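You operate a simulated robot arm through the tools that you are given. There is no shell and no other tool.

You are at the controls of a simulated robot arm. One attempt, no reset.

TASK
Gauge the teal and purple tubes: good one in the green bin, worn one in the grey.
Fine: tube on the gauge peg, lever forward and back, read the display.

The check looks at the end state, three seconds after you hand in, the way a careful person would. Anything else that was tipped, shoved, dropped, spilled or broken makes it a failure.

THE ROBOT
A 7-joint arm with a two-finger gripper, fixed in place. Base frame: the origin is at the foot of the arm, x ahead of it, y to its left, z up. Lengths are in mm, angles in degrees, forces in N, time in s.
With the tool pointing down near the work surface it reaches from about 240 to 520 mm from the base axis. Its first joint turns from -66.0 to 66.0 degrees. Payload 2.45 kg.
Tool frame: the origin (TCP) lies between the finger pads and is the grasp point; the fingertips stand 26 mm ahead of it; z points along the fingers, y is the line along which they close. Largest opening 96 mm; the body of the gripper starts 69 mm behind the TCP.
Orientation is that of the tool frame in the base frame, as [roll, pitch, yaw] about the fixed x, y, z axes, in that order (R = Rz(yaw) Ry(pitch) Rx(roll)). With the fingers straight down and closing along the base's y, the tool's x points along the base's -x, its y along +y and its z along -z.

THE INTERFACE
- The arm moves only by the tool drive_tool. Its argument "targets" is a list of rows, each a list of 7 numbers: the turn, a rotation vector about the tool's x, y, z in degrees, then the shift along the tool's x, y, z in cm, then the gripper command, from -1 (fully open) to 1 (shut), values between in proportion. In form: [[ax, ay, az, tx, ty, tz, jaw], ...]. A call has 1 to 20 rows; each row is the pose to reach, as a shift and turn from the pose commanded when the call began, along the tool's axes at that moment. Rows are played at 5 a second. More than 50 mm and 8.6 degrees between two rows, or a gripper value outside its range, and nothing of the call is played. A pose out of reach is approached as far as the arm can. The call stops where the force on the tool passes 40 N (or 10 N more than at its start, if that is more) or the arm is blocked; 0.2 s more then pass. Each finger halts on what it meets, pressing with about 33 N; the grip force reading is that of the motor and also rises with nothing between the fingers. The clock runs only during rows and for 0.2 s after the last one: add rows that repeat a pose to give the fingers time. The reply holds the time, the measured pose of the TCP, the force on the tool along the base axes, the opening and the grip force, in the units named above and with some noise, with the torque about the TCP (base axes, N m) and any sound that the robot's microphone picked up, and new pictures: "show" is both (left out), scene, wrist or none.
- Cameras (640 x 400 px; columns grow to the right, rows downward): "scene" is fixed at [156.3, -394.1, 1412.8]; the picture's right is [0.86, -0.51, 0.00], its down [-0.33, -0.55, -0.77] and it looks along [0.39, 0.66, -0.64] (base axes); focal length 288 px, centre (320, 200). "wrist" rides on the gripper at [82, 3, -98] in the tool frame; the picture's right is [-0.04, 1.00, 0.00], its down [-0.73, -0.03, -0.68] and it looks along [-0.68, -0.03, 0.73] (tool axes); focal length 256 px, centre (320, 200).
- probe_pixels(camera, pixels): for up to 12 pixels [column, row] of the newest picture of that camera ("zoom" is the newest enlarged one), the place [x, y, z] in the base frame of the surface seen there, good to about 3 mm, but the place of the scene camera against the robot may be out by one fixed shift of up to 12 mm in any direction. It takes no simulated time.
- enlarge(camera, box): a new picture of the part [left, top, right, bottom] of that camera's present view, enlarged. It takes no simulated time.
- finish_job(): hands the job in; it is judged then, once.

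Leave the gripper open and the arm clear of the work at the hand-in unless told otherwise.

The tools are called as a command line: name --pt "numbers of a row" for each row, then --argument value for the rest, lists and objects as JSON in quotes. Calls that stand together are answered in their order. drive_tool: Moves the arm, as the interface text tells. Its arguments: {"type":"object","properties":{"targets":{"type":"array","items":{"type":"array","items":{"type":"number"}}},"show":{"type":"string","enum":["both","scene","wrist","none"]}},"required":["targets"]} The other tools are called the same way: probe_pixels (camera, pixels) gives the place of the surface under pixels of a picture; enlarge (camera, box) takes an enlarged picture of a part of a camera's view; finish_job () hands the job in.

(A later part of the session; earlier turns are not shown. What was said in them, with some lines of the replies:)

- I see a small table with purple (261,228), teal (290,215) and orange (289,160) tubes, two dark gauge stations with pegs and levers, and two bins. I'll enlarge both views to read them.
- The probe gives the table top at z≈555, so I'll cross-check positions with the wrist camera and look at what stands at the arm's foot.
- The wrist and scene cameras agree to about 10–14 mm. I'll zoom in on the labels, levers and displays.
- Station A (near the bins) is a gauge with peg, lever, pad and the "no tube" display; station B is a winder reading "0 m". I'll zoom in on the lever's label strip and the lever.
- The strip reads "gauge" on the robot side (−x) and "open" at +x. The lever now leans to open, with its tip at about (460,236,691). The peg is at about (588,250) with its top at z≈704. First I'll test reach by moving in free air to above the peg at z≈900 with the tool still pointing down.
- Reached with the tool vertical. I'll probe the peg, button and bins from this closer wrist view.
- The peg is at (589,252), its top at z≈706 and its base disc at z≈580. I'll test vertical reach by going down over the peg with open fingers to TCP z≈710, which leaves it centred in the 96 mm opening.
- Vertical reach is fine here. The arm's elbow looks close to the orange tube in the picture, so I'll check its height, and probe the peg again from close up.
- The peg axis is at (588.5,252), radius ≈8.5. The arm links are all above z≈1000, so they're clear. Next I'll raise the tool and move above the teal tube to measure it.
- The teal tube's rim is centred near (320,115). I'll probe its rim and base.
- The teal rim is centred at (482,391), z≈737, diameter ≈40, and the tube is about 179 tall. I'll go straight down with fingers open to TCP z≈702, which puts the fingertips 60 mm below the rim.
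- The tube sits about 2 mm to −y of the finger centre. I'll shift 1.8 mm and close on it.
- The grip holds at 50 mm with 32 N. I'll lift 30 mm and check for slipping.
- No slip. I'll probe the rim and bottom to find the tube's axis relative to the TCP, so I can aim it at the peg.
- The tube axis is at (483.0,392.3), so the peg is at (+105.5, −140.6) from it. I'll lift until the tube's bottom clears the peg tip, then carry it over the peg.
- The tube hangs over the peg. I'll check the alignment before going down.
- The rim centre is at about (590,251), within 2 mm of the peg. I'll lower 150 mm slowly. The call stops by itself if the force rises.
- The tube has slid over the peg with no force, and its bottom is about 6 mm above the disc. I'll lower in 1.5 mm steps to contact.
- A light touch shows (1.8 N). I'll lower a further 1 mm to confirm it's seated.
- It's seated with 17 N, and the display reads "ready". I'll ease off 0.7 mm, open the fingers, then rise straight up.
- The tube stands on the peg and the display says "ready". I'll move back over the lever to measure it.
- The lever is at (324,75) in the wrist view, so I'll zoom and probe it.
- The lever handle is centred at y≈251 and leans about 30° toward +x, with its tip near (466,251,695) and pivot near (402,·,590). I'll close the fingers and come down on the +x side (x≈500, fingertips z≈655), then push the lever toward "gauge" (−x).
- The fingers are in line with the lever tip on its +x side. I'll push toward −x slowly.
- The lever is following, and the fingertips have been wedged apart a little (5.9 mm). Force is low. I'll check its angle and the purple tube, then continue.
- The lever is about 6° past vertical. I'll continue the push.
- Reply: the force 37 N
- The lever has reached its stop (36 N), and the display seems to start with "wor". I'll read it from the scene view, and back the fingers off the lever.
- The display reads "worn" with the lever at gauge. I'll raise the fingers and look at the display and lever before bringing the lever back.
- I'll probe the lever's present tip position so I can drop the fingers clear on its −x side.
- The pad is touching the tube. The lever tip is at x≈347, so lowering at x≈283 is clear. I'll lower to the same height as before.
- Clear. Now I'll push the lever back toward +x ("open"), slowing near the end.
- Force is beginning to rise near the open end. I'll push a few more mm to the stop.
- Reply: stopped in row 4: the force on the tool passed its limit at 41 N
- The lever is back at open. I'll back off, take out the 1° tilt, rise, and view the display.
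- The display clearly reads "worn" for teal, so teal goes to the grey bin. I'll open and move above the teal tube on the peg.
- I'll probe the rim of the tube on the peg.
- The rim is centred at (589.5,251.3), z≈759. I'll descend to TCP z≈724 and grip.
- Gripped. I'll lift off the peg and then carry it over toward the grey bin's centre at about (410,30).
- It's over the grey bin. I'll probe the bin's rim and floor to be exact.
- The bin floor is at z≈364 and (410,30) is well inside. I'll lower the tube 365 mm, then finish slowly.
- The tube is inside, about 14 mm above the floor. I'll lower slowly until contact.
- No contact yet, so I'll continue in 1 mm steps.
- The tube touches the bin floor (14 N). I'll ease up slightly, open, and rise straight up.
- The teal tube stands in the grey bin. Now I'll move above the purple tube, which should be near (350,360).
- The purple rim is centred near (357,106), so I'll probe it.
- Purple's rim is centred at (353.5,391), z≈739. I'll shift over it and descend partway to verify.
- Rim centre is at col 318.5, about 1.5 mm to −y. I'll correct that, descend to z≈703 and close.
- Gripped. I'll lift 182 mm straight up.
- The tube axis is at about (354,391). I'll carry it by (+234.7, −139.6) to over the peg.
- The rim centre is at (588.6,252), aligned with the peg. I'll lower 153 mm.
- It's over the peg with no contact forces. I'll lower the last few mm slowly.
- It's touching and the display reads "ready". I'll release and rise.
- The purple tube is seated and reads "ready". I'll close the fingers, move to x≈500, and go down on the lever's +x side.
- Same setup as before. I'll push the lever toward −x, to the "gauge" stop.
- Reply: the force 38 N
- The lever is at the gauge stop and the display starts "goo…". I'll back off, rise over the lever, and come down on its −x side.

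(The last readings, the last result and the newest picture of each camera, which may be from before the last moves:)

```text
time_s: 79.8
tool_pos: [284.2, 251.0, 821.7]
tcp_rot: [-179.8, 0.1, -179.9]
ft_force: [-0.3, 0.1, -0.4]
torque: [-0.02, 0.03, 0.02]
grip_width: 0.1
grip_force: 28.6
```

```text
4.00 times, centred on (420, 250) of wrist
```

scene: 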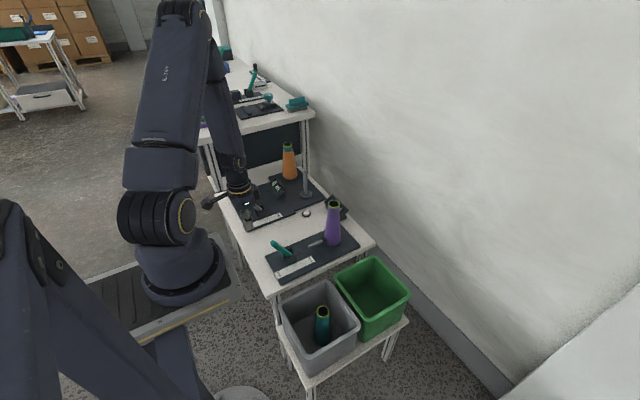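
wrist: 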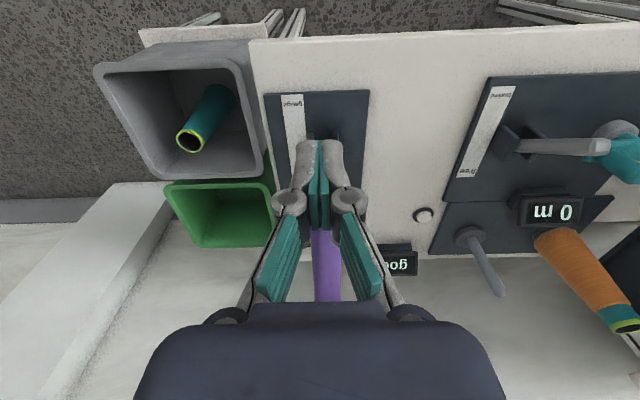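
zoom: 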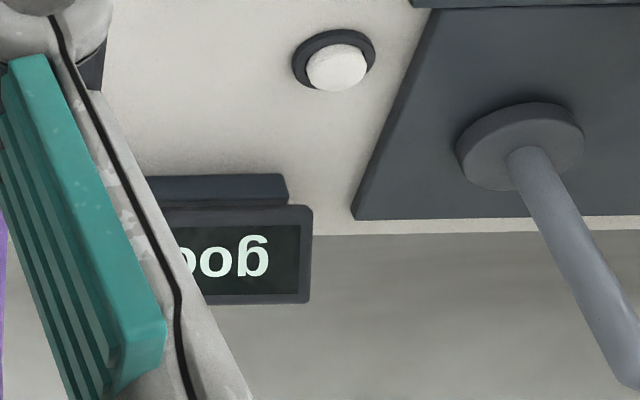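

"good" is coming through. I'll lower on the −x side of the lever (14 cm).

drive_tool --pt "0 0 0 0 0 3 1" --pt "0 0 0 0 0 6 1" --pt "0 0 0 0 0 9 1" --pt "0 0 0 0 0 11.5 1" --pt "0 0 0 0 0 14 1" --pt "0 0 0 0 0 14 1" --pt "0 0 0 -1.5 0 14 1" --pt "0 0 0 -3 0 14 1" --pt "0 0 0 -4 0 14 1" --pt "0 0 0 -5 0 14 1" --pt "0 0 0 -6 0 14 1" --pt "0 0 0 -7 0 14 1" --pt "0 0 0 -8 0 14 1" --pt "0 0 0 -9 0 14 1" --pt "0 0 0 -10 0 14 1" --pt "0 0 0 -11 0 14 1" --pt "0 0 0 -11.8 0 14 1" --pt "0 0 0 -12.5 0 14 1" --pt "0 0 0 -13.1 0 14 1"

```text
time_s: 83.8
tool_pos: [415.2, 250.2, 682.6]
tcp_rot: [-179.8, 0.2, -180.0]
ft_force: [-1.7, 0.5, -0.7]
torque: [0.02, 0.07, 0.01]
grip_width: 6.1
grip_force: 28.4
```

scene: 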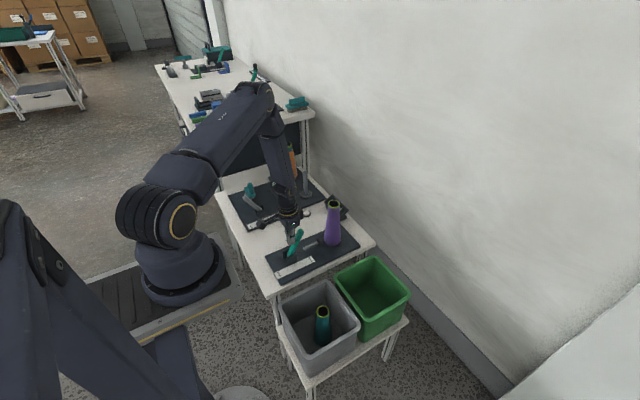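
wrist: 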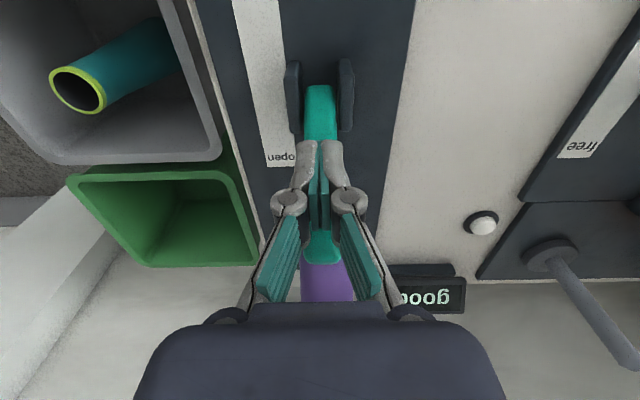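

The lever is nearly at open. I'll push the last 4 mm gently to the stop.

drive_tool --pt "0 0 0 -0.15 0 0 1" --pt "0 0 0 -0.3 0 0 1" --pt "0 0 0 -0.4 0 0 1" --pt "0 0 0 -0.4 0 0 1" --show "none"

```text
time_s: 84.8
tool_pos: [417.4, 250.7, 680.3]
tcp_rot: [-179.8, -0.1, 180.0]
ft_force: [-9.4, -0.3, 5.6]
torque: [-0.03, 0.13, -0.01]
grip_width: 5.8
grip_force: 28.2
```

It's at the open stop (9 N). I'll back off, rise, open, and move above the purple tube.

drive_tool --pt "0 0 0 1.0 0 0 1" --pt "0 0 0 2.0 0 0 1" --pt "0 0 0 2.0 0 -4 1" --pt "0 0 0 2.0 0 -8 1" --pt "0 0 0 2.0 0 -12 1" --pt "0 0 0 2.0 0 -17 1" --pt "0 0 0 -2 0 -17 0" --pt "0 0 0 -6 0 -17 -1" --pt "0 0 0 -10 0 -17 -1" --pt "0 0 0 -14 0 -17 -1" --pt "0 0 0 -17.1 0 -17 -1" --pt "0 0 0 -17.1 0 -17 -1"

enlarge --camera "scene" --box '[245, 180, 365, 280]'

probe_pixels --camera "wrist" --pixels '[[295, 106], [344, 106], [319, 82], [319, 130]]'

```text
time_s: 87.4
tool_pos: [589.6, 250.2, 851.3]
tcp_rot: [-179.8, 0.1, -180.0]
ft_force: [0.2, -0.5, -0.2]
torque: [0.03, -0.03, -0.01]
grip_width: 96.1
grip_force: 0.1
```

scene: 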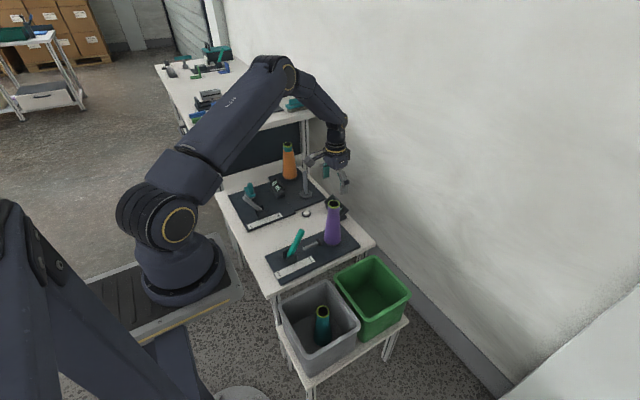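
wrist: 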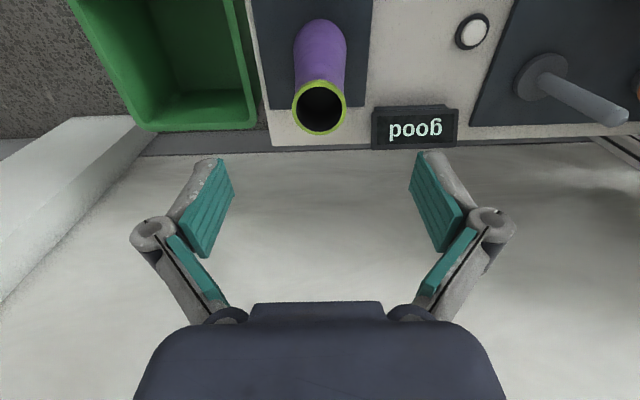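

```text
4.00 times, centred on (305, 230) of scene
```

zoom: 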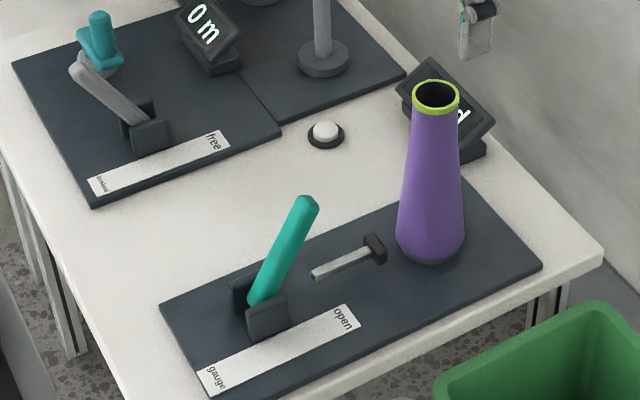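

```text
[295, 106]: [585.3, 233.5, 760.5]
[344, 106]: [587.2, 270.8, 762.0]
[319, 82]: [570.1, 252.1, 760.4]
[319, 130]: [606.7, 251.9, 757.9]
```

Purple reads "good", so it goes in the green bin. I'll descend to z≈725 and grip it.

drive_tool --pt "0 0 0 0 0.1 3 -1" --pt "0 0 0 0 0.1 6 -1" --pt "0 0 0 0 0.1 9 -1" --pt "0 0 0 0 0.1 11 -1" --pt "0 0 0 0 0.1 12.6 -1" --pt "0 0 0 0 0.1 12.6 -0.3" --pt "0 0 0 0 0.1 12.6 0" --pt "0 0 0 0 0.1 12.6 0.4" --pt "0 0 0 0 0.1 12.6 1" --pt "0 0 0 0 0.1 12.6 1" --pt "0 0 0 0 0.1 12.6 1" --show "wrist"

```text
time_s: 89.8
tool_pos: [589.1, 251.5, 725.3]
tcp_rot: [-179.8, 0.1, 180.0]
ft_force: [0.2, -0.3, 1.0]
torque: [-0.02, -0.03, 0.06]
grip_width: 49.9
grip_force: 33.0
```

wrist: 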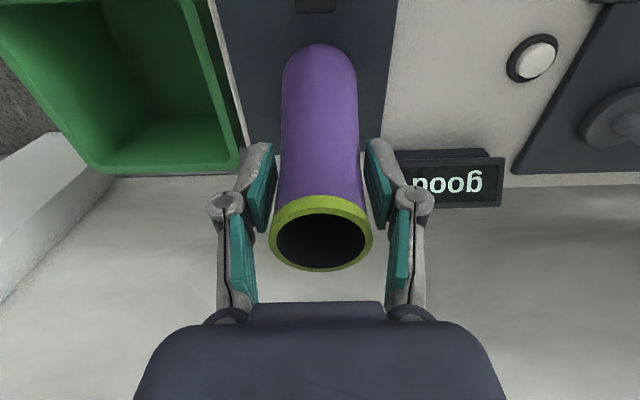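

Gripped. I'll lift it off the peg and carry it along −y to over the green bin at about (590,30).

drive_tool --pt "0 0 0 0 0 -1.5 1" --pt "0 0 0 0 0 -4 1" --pt "0 0 0 0 0 -6.5 1" --pt "0 0 0 0 0 -9 1" --pt "0 0 0 0 0 -11.5 1" --pt "0 0 0 0 0 -14 1" --pt "0 0 0 0 0 -16.3 1" --pt "0 0 0 0 -1.5 -16.3 1" --pt "0 0 0 0 -4 -16.3 1" --pt "0 0 0 0 -7 -16.3 1" --pt "0 0 0 0 -10 -16.3 1" --pt "0 0 0 0 -13 -16.3 1" --pt "0 0 0 0 -16 -16.3 1" --pt "0 0 0 0 -19 -16.3 1" --pt "0 0 0 0 -21 -16.3 1" --pt "0 0 0 0 -22.1 -16.3 1" --pt "0 0 0 0 -22.1 -16.3 1"

probe_pixels --camera "scene" --pixels '[[336, 279], [374, 257], [409, 293], [368, 340], [360, 295], [375, 285], [385, 300], [365, 310], [355, 285]]'

```text
time_s: 93.4
tool_pos: [589.0, 29.6, 888.2]
tcp_rot: [-179.8, 0.0, -179.9]
ft_force: [-0.4, -0.1, -0.1]
torque: [0.01, -0.03, -0.03]
grip_width: 49.7
grip_force: 33.0
```

scene: 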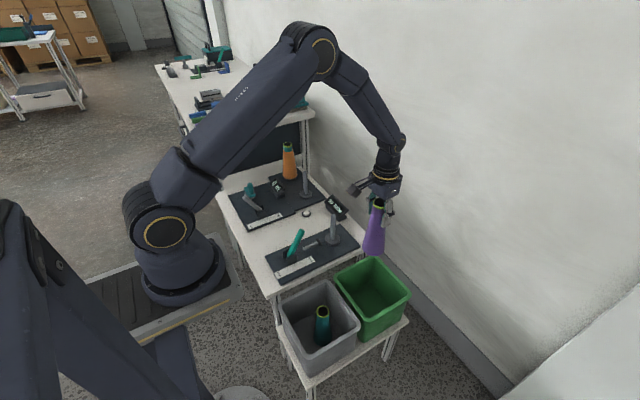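
wrist: 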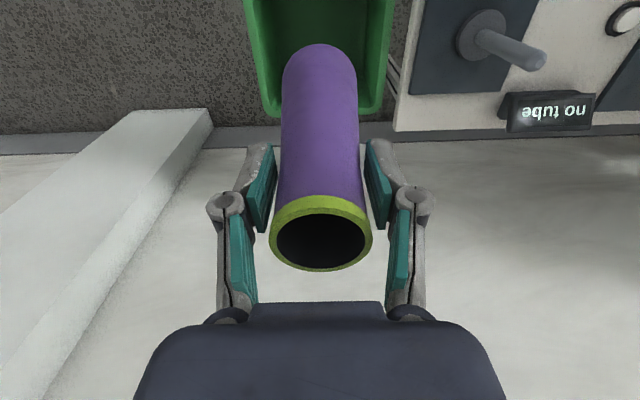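

```text
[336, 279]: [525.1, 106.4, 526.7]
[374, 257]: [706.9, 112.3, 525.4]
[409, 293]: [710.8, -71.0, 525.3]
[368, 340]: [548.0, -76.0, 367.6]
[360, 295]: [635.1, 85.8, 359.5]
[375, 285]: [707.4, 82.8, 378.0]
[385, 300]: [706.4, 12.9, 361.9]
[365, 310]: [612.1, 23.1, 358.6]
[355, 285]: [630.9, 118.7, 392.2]
```

The tube is over the green bin, which spans about x 520–708, y −65–125. I'll lower 20 cm first and check the arm follows.

drive_tool --pt "0 0 0 0 0 2 1" --pt "0 0 0 0 0 5 1" --pt "0 0 0 0 0 8 1" --pt "0 0 0 0 0 11 1" --pt "0 0 0 0 0 14 1" --pt "0 0 0 0 0 17 1" --pt "0 0 0 0 0 20 1" --pt "0 0 0 0 0 20 1"

```text
time_s: 95.2
tool_pos: [590.3, 30.9, 687.6]
tcp_rot: [-179.8, 0.1, 180.0]
ft_force: [0.4, 0.7, 0.7]
torque: [-0.01, -0.01, -0.02]
grip_width: 49.8
grip_force: 32.2
```

scene: 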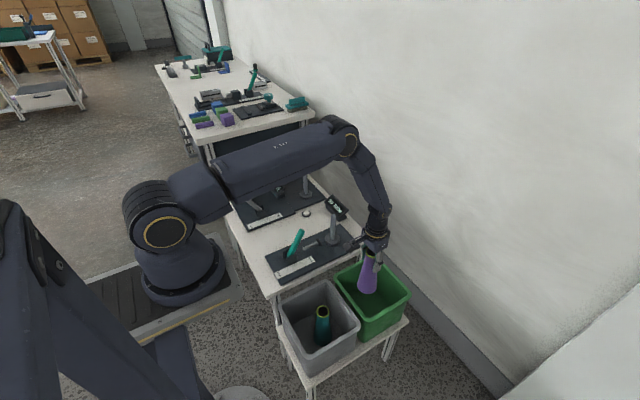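
wrist: 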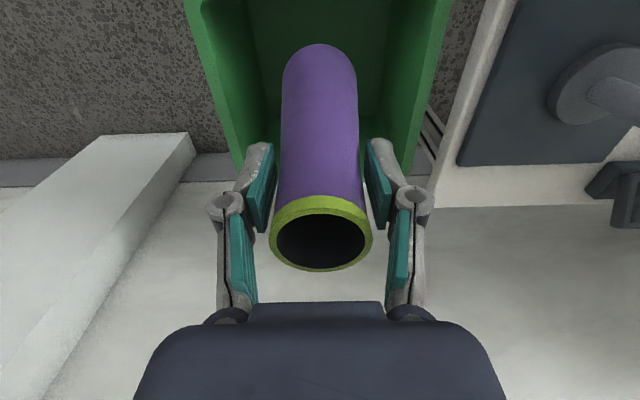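

The arm follows well. I'll lower another 16 cm.

drive_tool --pt "0 0 0 0 0 2.5 1" --pt "0 0 0 0 0 5 1" --pt "0 0 0 0 0 7.5 1" --pt "0 0 0 0 0 10 1" --pt "0 0 0 0 0 12.5 1" --pt "0 0 0 0 0 14.5 1" --pt "0 0 0 0 0 16 1" --pt "0 0 0 0 0 16 1"

```text
time_s: 97.0
tool_pos: [589.0, 30.1, 528.5]
tcp_rot: [-179.9, 0.0, -180.0]
ft_force: [-0.1, -0.6, -0.3]
torque: [-0.01, 0.04, 0.0]
grip_width: 49.8
grip_force: 33.2
```

scene: 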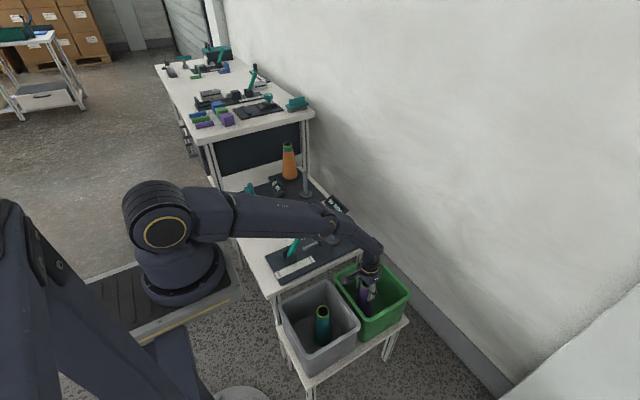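
wrist: 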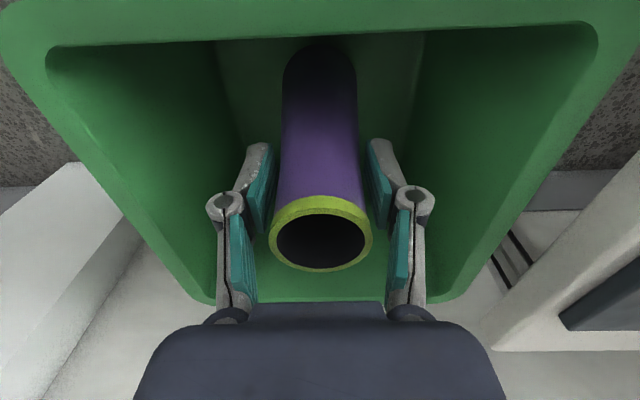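

Still tracking. The forearm is now low over the table, so I'll check its height before the last 19 mm.

probe_pixels --camera "scene" --pixels '[[300, 228], [325, 235], [345, 245], [270, 232], [365, 250], [293, 248], [333, 238]]'

enlarge --camera "scene" --box '[230, 180, 410, 320]'

```text
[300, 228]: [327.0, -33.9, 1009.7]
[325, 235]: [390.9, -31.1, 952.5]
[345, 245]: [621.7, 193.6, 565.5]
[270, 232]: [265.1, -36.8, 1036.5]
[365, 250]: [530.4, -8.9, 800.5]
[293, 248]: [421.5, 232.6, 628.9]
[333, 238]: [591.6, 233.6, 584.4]
```

```text
2.86 times, centred on (320, 250) of scene
```

zoom: 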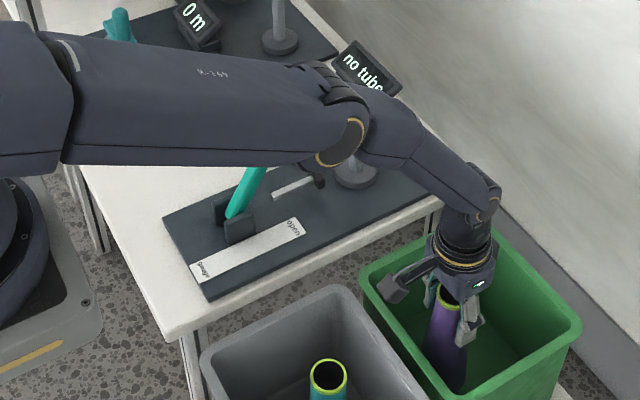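

The arm is far above the table (z>900 there). I'll lower the final stretch slowly to contact.

drive_tool --pt "0 0 0 0 0 0.5 1" --pt "0 0 0 0 0 1.0 1" --pt "0 0 0 0 0 1.4 1" --pt "0 0 0 0 0 1.6 1" --pt "0 0 0 0 0 1.7 1" --pt "0 0 0 0 0 1.7 1" --show "none"

```text
time_s: 98.4
tool_pos: [587.7, 29.7, 522.1]
tcp_rot: [-179.9, 0.1, -180.0]
ft_force: [-0.5, 0.0, -0.6]
torque: [0.0, -0.02, -0.01]
grip_width: 49.7
grip_force: 33.1
out of reach, approached as far as the arm can: row 3, 4, 5, 6
```

The arm is out of reach at z≈522, about 13 mm above the floor. I'll bring the tube 14 mm toward the base, still inside the bin, which should restore reach.

drive_tool --pt "0 0 0 0.5 0 -0.3 1" --pt "0 0 0 1.0 0 -0.3 1" --pt "0 0 0 1.4 0 -0.3 1" --pt "0 0 0 1.4 0 -0.3 1"

```text
time_s: 99.4
tool_pos: [573.2, 29.5, 525.6]
tcp_rot: [-179.7, 0.1, -180.0]
ft_force: [-0.2, 0.1, -0.8]
torque: [-0.01, 0.0, -0.04]
grip_width: 49.6
grip_force: 32.6
```

scene: 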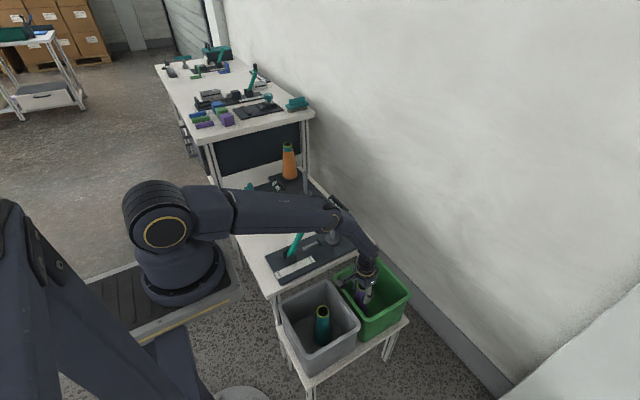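
wrist: 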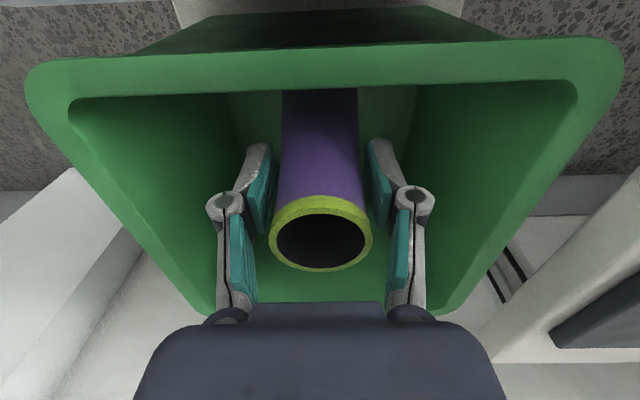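

No contact with the walls. I'll lower slowly here.

drive_tool --pt "0 0 0 0 0 0.5 1" --pt "0 0 0 0 0 1.0 1" --pt "0 0 0 0 0 1.3 1" --pt "0 0 0 0 0 1.5 1" --pt "0 0 0 0 0 1.6 1" --pt "0 0 0 0 0 1.6 1" --show "none"

```text
time_s: 100.8
tool_pos: [573.6, 30.2, 508.8]
tcp_rot: [-179.8, 0.1, -179.9]
ft_force: [0.0, -0.1, -1.0]
torque: [0.01, 0.0, 0.01]
grip_width: 49.6
grip_force: 33.3
```

Reach is restored. I'll make the last 1 mm steps to contact.

drive_tool --pt "0 0 0 0 0 0.1 1" --pt "0 0 0 0 0 0.2 1" --pt "0 0 0 0 0 0.2 1" --show "none"

```text
time_s: 101.6
tool_pos: [573.3, 30.3, 506.9]
tcp_rot: [-179.8, 0.3, -179.9]
ft_force: [-0.1, -0.3, -0.2]
torque: [-0.01, -0.01, 0.01]
grip_width: 49.8
grip_force: 33.0
```

Not touching yet, so I'll continue.

drive_tool --pt "0 0 0 0 0 0.1 1" --pt "0 0 0 0 0 0.2 1" --pt "0 0 0 0 0 0.2 1"

```text
time_s: 102.4
tool_pos: [571.2, 29.5, 508.2]
tcp_rot: [-179.8, 0.1, -179.9]
ft_force: [0.4, 0.6, -0.1]
torque: [0.01, -0.01, 0.05]
grip_width: 50.0
grip_force: 33.4
out of reach, approached as far as the arm can: row 2, 3
```

scene: 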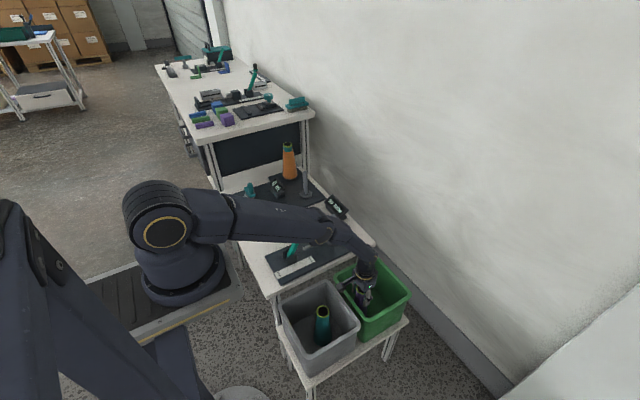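
wrist: 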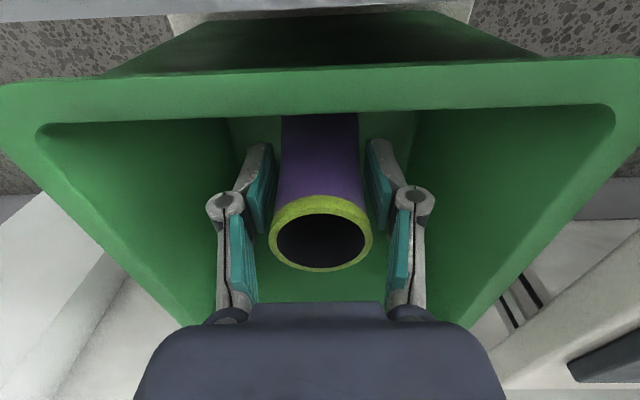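

It's at the reach limit within a couple of mm of the floor. I'll move 5 mm inward and try 2 mm lower.

drive_tool --pt "0 0 0 0.3 0 -0.1 1" --pt "0 0 0 0.5 0 -0.1 1" --pt "0 0 0 0.5 0 0.05 1" --pt "0 0 0 0.5 0 0.15 1" --pt "0 0 0 0.5 0 0.15 1" --show "none"

```text
time_s: 103.6
tool_pos: [567.6, 28.7, 507.3]
tcp_rot: [-179.7, 0.1, -180.0]
ft_force: [-8.5, -3.9, 26.0]
torque: [-0.14, 0.54, 0.07]
grip_width: 50.1
grip_force: 32.6
```

It's in contact with the bin floor (26 N). I'll ease up about 1.3 mm, open, and rise straight up.

drive_tool --pt "0 0 0 0 0 -0.13 1" --pt "0 0 0 0 0 -0.13 0.0" --pt "0 0 0 0 0 -0.13 -0.4" --pt "0 0 0 0 0 -0.13 -0.8" --pt "0 0 0 0 0 -0.13 -0.8" --pt "0 0 0 0 0 -2 -0.8" --pt "0 0 0 0 0 -5 -0.8" --pt "0 0 0 0 0 -9 -0.8" --pt "0 0 0 0 0 -13 -0.8" --pt "0 0 0 0 0 -18 -0.8" --pt "0 0 0 0 0 -23 -0.8" --pt "0 0 0 0 0 -28 -0.8" --pt "0 0 0 0 0 -33 -0.8" --pt "0 0 0 0 0 -33 -1"

```text
time_s: 106.6
tool_pos: [564.7, 30.6, 834.6]
tcp_rot: [-179.8, 0.0, -179.9]
ft_force: [0.0, 0.1, -0.8]
torque: [0.02, -0.02, 0.02]
grip_width: 96.0
grip_force: 0.0
```

scene: 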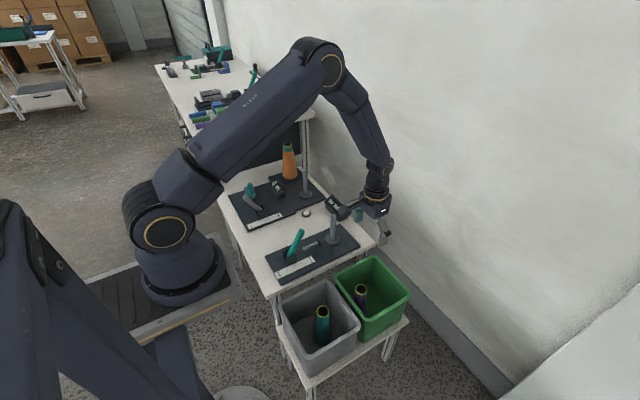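
wrist: 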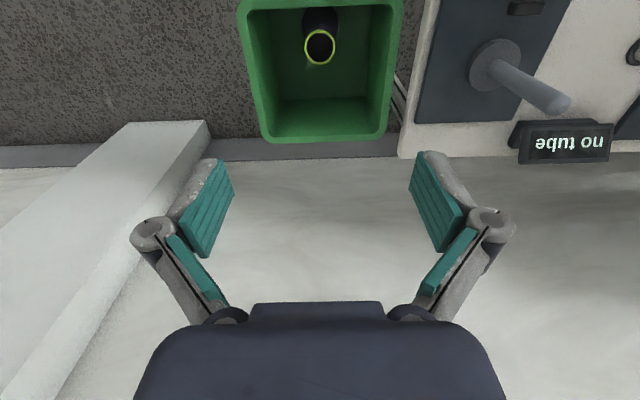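

Both tubes stand upright in their bins. I'll raise the arm clear to near its starting pose and check the whole scene.

drive_tool --pt "0 0 0 1 0 -4 -1" --pt "0 0 0 2 0 -8 -1" --pt "0 0 0 3 0 -12 -1" --pt "0 0 0 4 0 -16 -1" --pt "0 0 0 5 0 -20 -1" --pt "0 0 0 6 0 -24 -1" --pt "0 0 0 7 0 -28 -1" --pt "0 0 0 7 0 -28 -1"

enlarge --camera "scene" --box '[210, 130, 420, 390]'

enlarge --camera "scene" --box '[215, 135, 375, 255]'

```text
time_s: 108.4
tool_pos: [496.9, 31.2, 1117.3]
tcp_rot: [-179.7, 0.0, -180.0]
ft_force: [0.2, -0.4, 0.2]
torque: [0.02, 0.0, 0.05]
grip_width: 95.9
grip_force: 0.0
```

scene: 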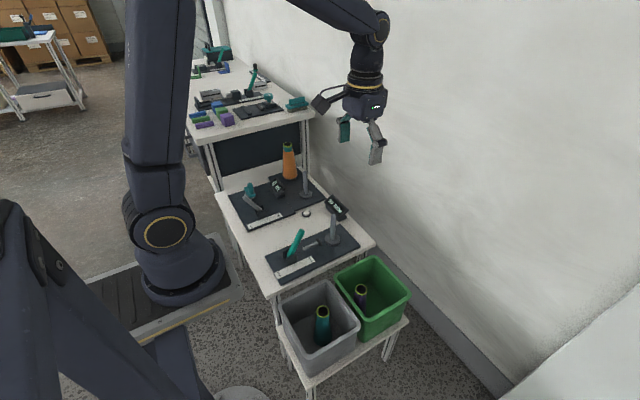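
wrist: 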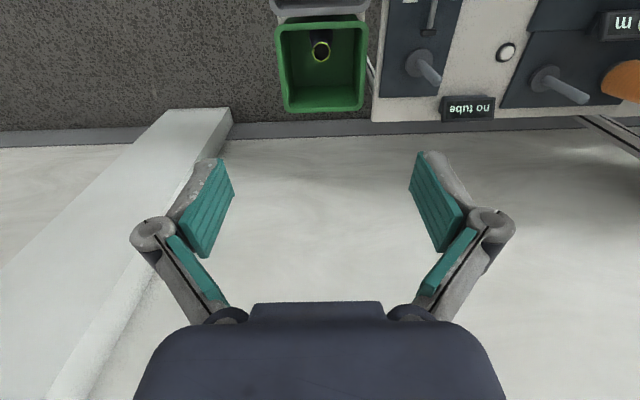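

```text
1.54 times, centred on (315, 260) of scene
```

zoom: 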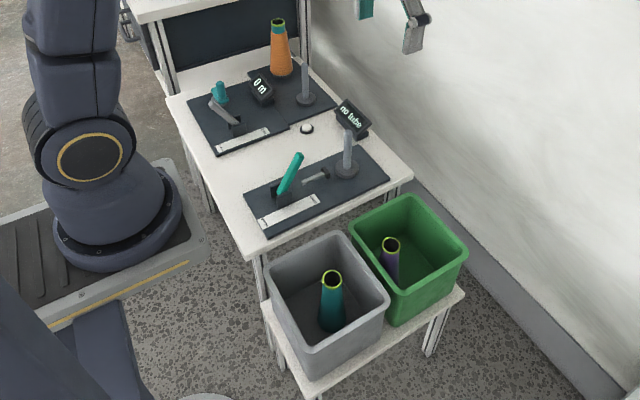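

```text
3.33 times, centred on (295, 195) of scene
```

zoom: 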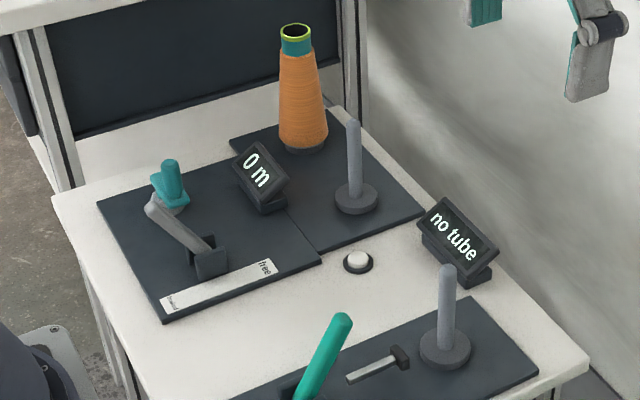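

The final picture shows the worn teal tube upright in the grey bin and the good purple tube upright in the green bin. The gauge lever is back at open, nothing else has moved, and the gripper is open and clear. I'm handing in.

finish_job

```text
The job is handed in.
```

I gauged both tubes and sorted them. The display read "worn" for teal, which is now in the grey bin, and "good" for purple, which is in the green bin.

Each tube went on the gauge peg until the display showed "ready". I then moved the lever to "gauge" and back to "open", and the reading stayed the same after the lever came back.

- **Tubes:** both stand upright on the floors of their bins, set down rather than dropped.
- **Gauge and surroundings:** the peg is empty, the lever is at "open", and the orange tube and winder look untouched.
- **Force stop:** when I first pushed the lever back to "open", the arm passed the 40 N limit at the end stop and halted. The lever and display still worked normally for the purple tube.
- **Arm:** the gripper is open and raised clear of the work.
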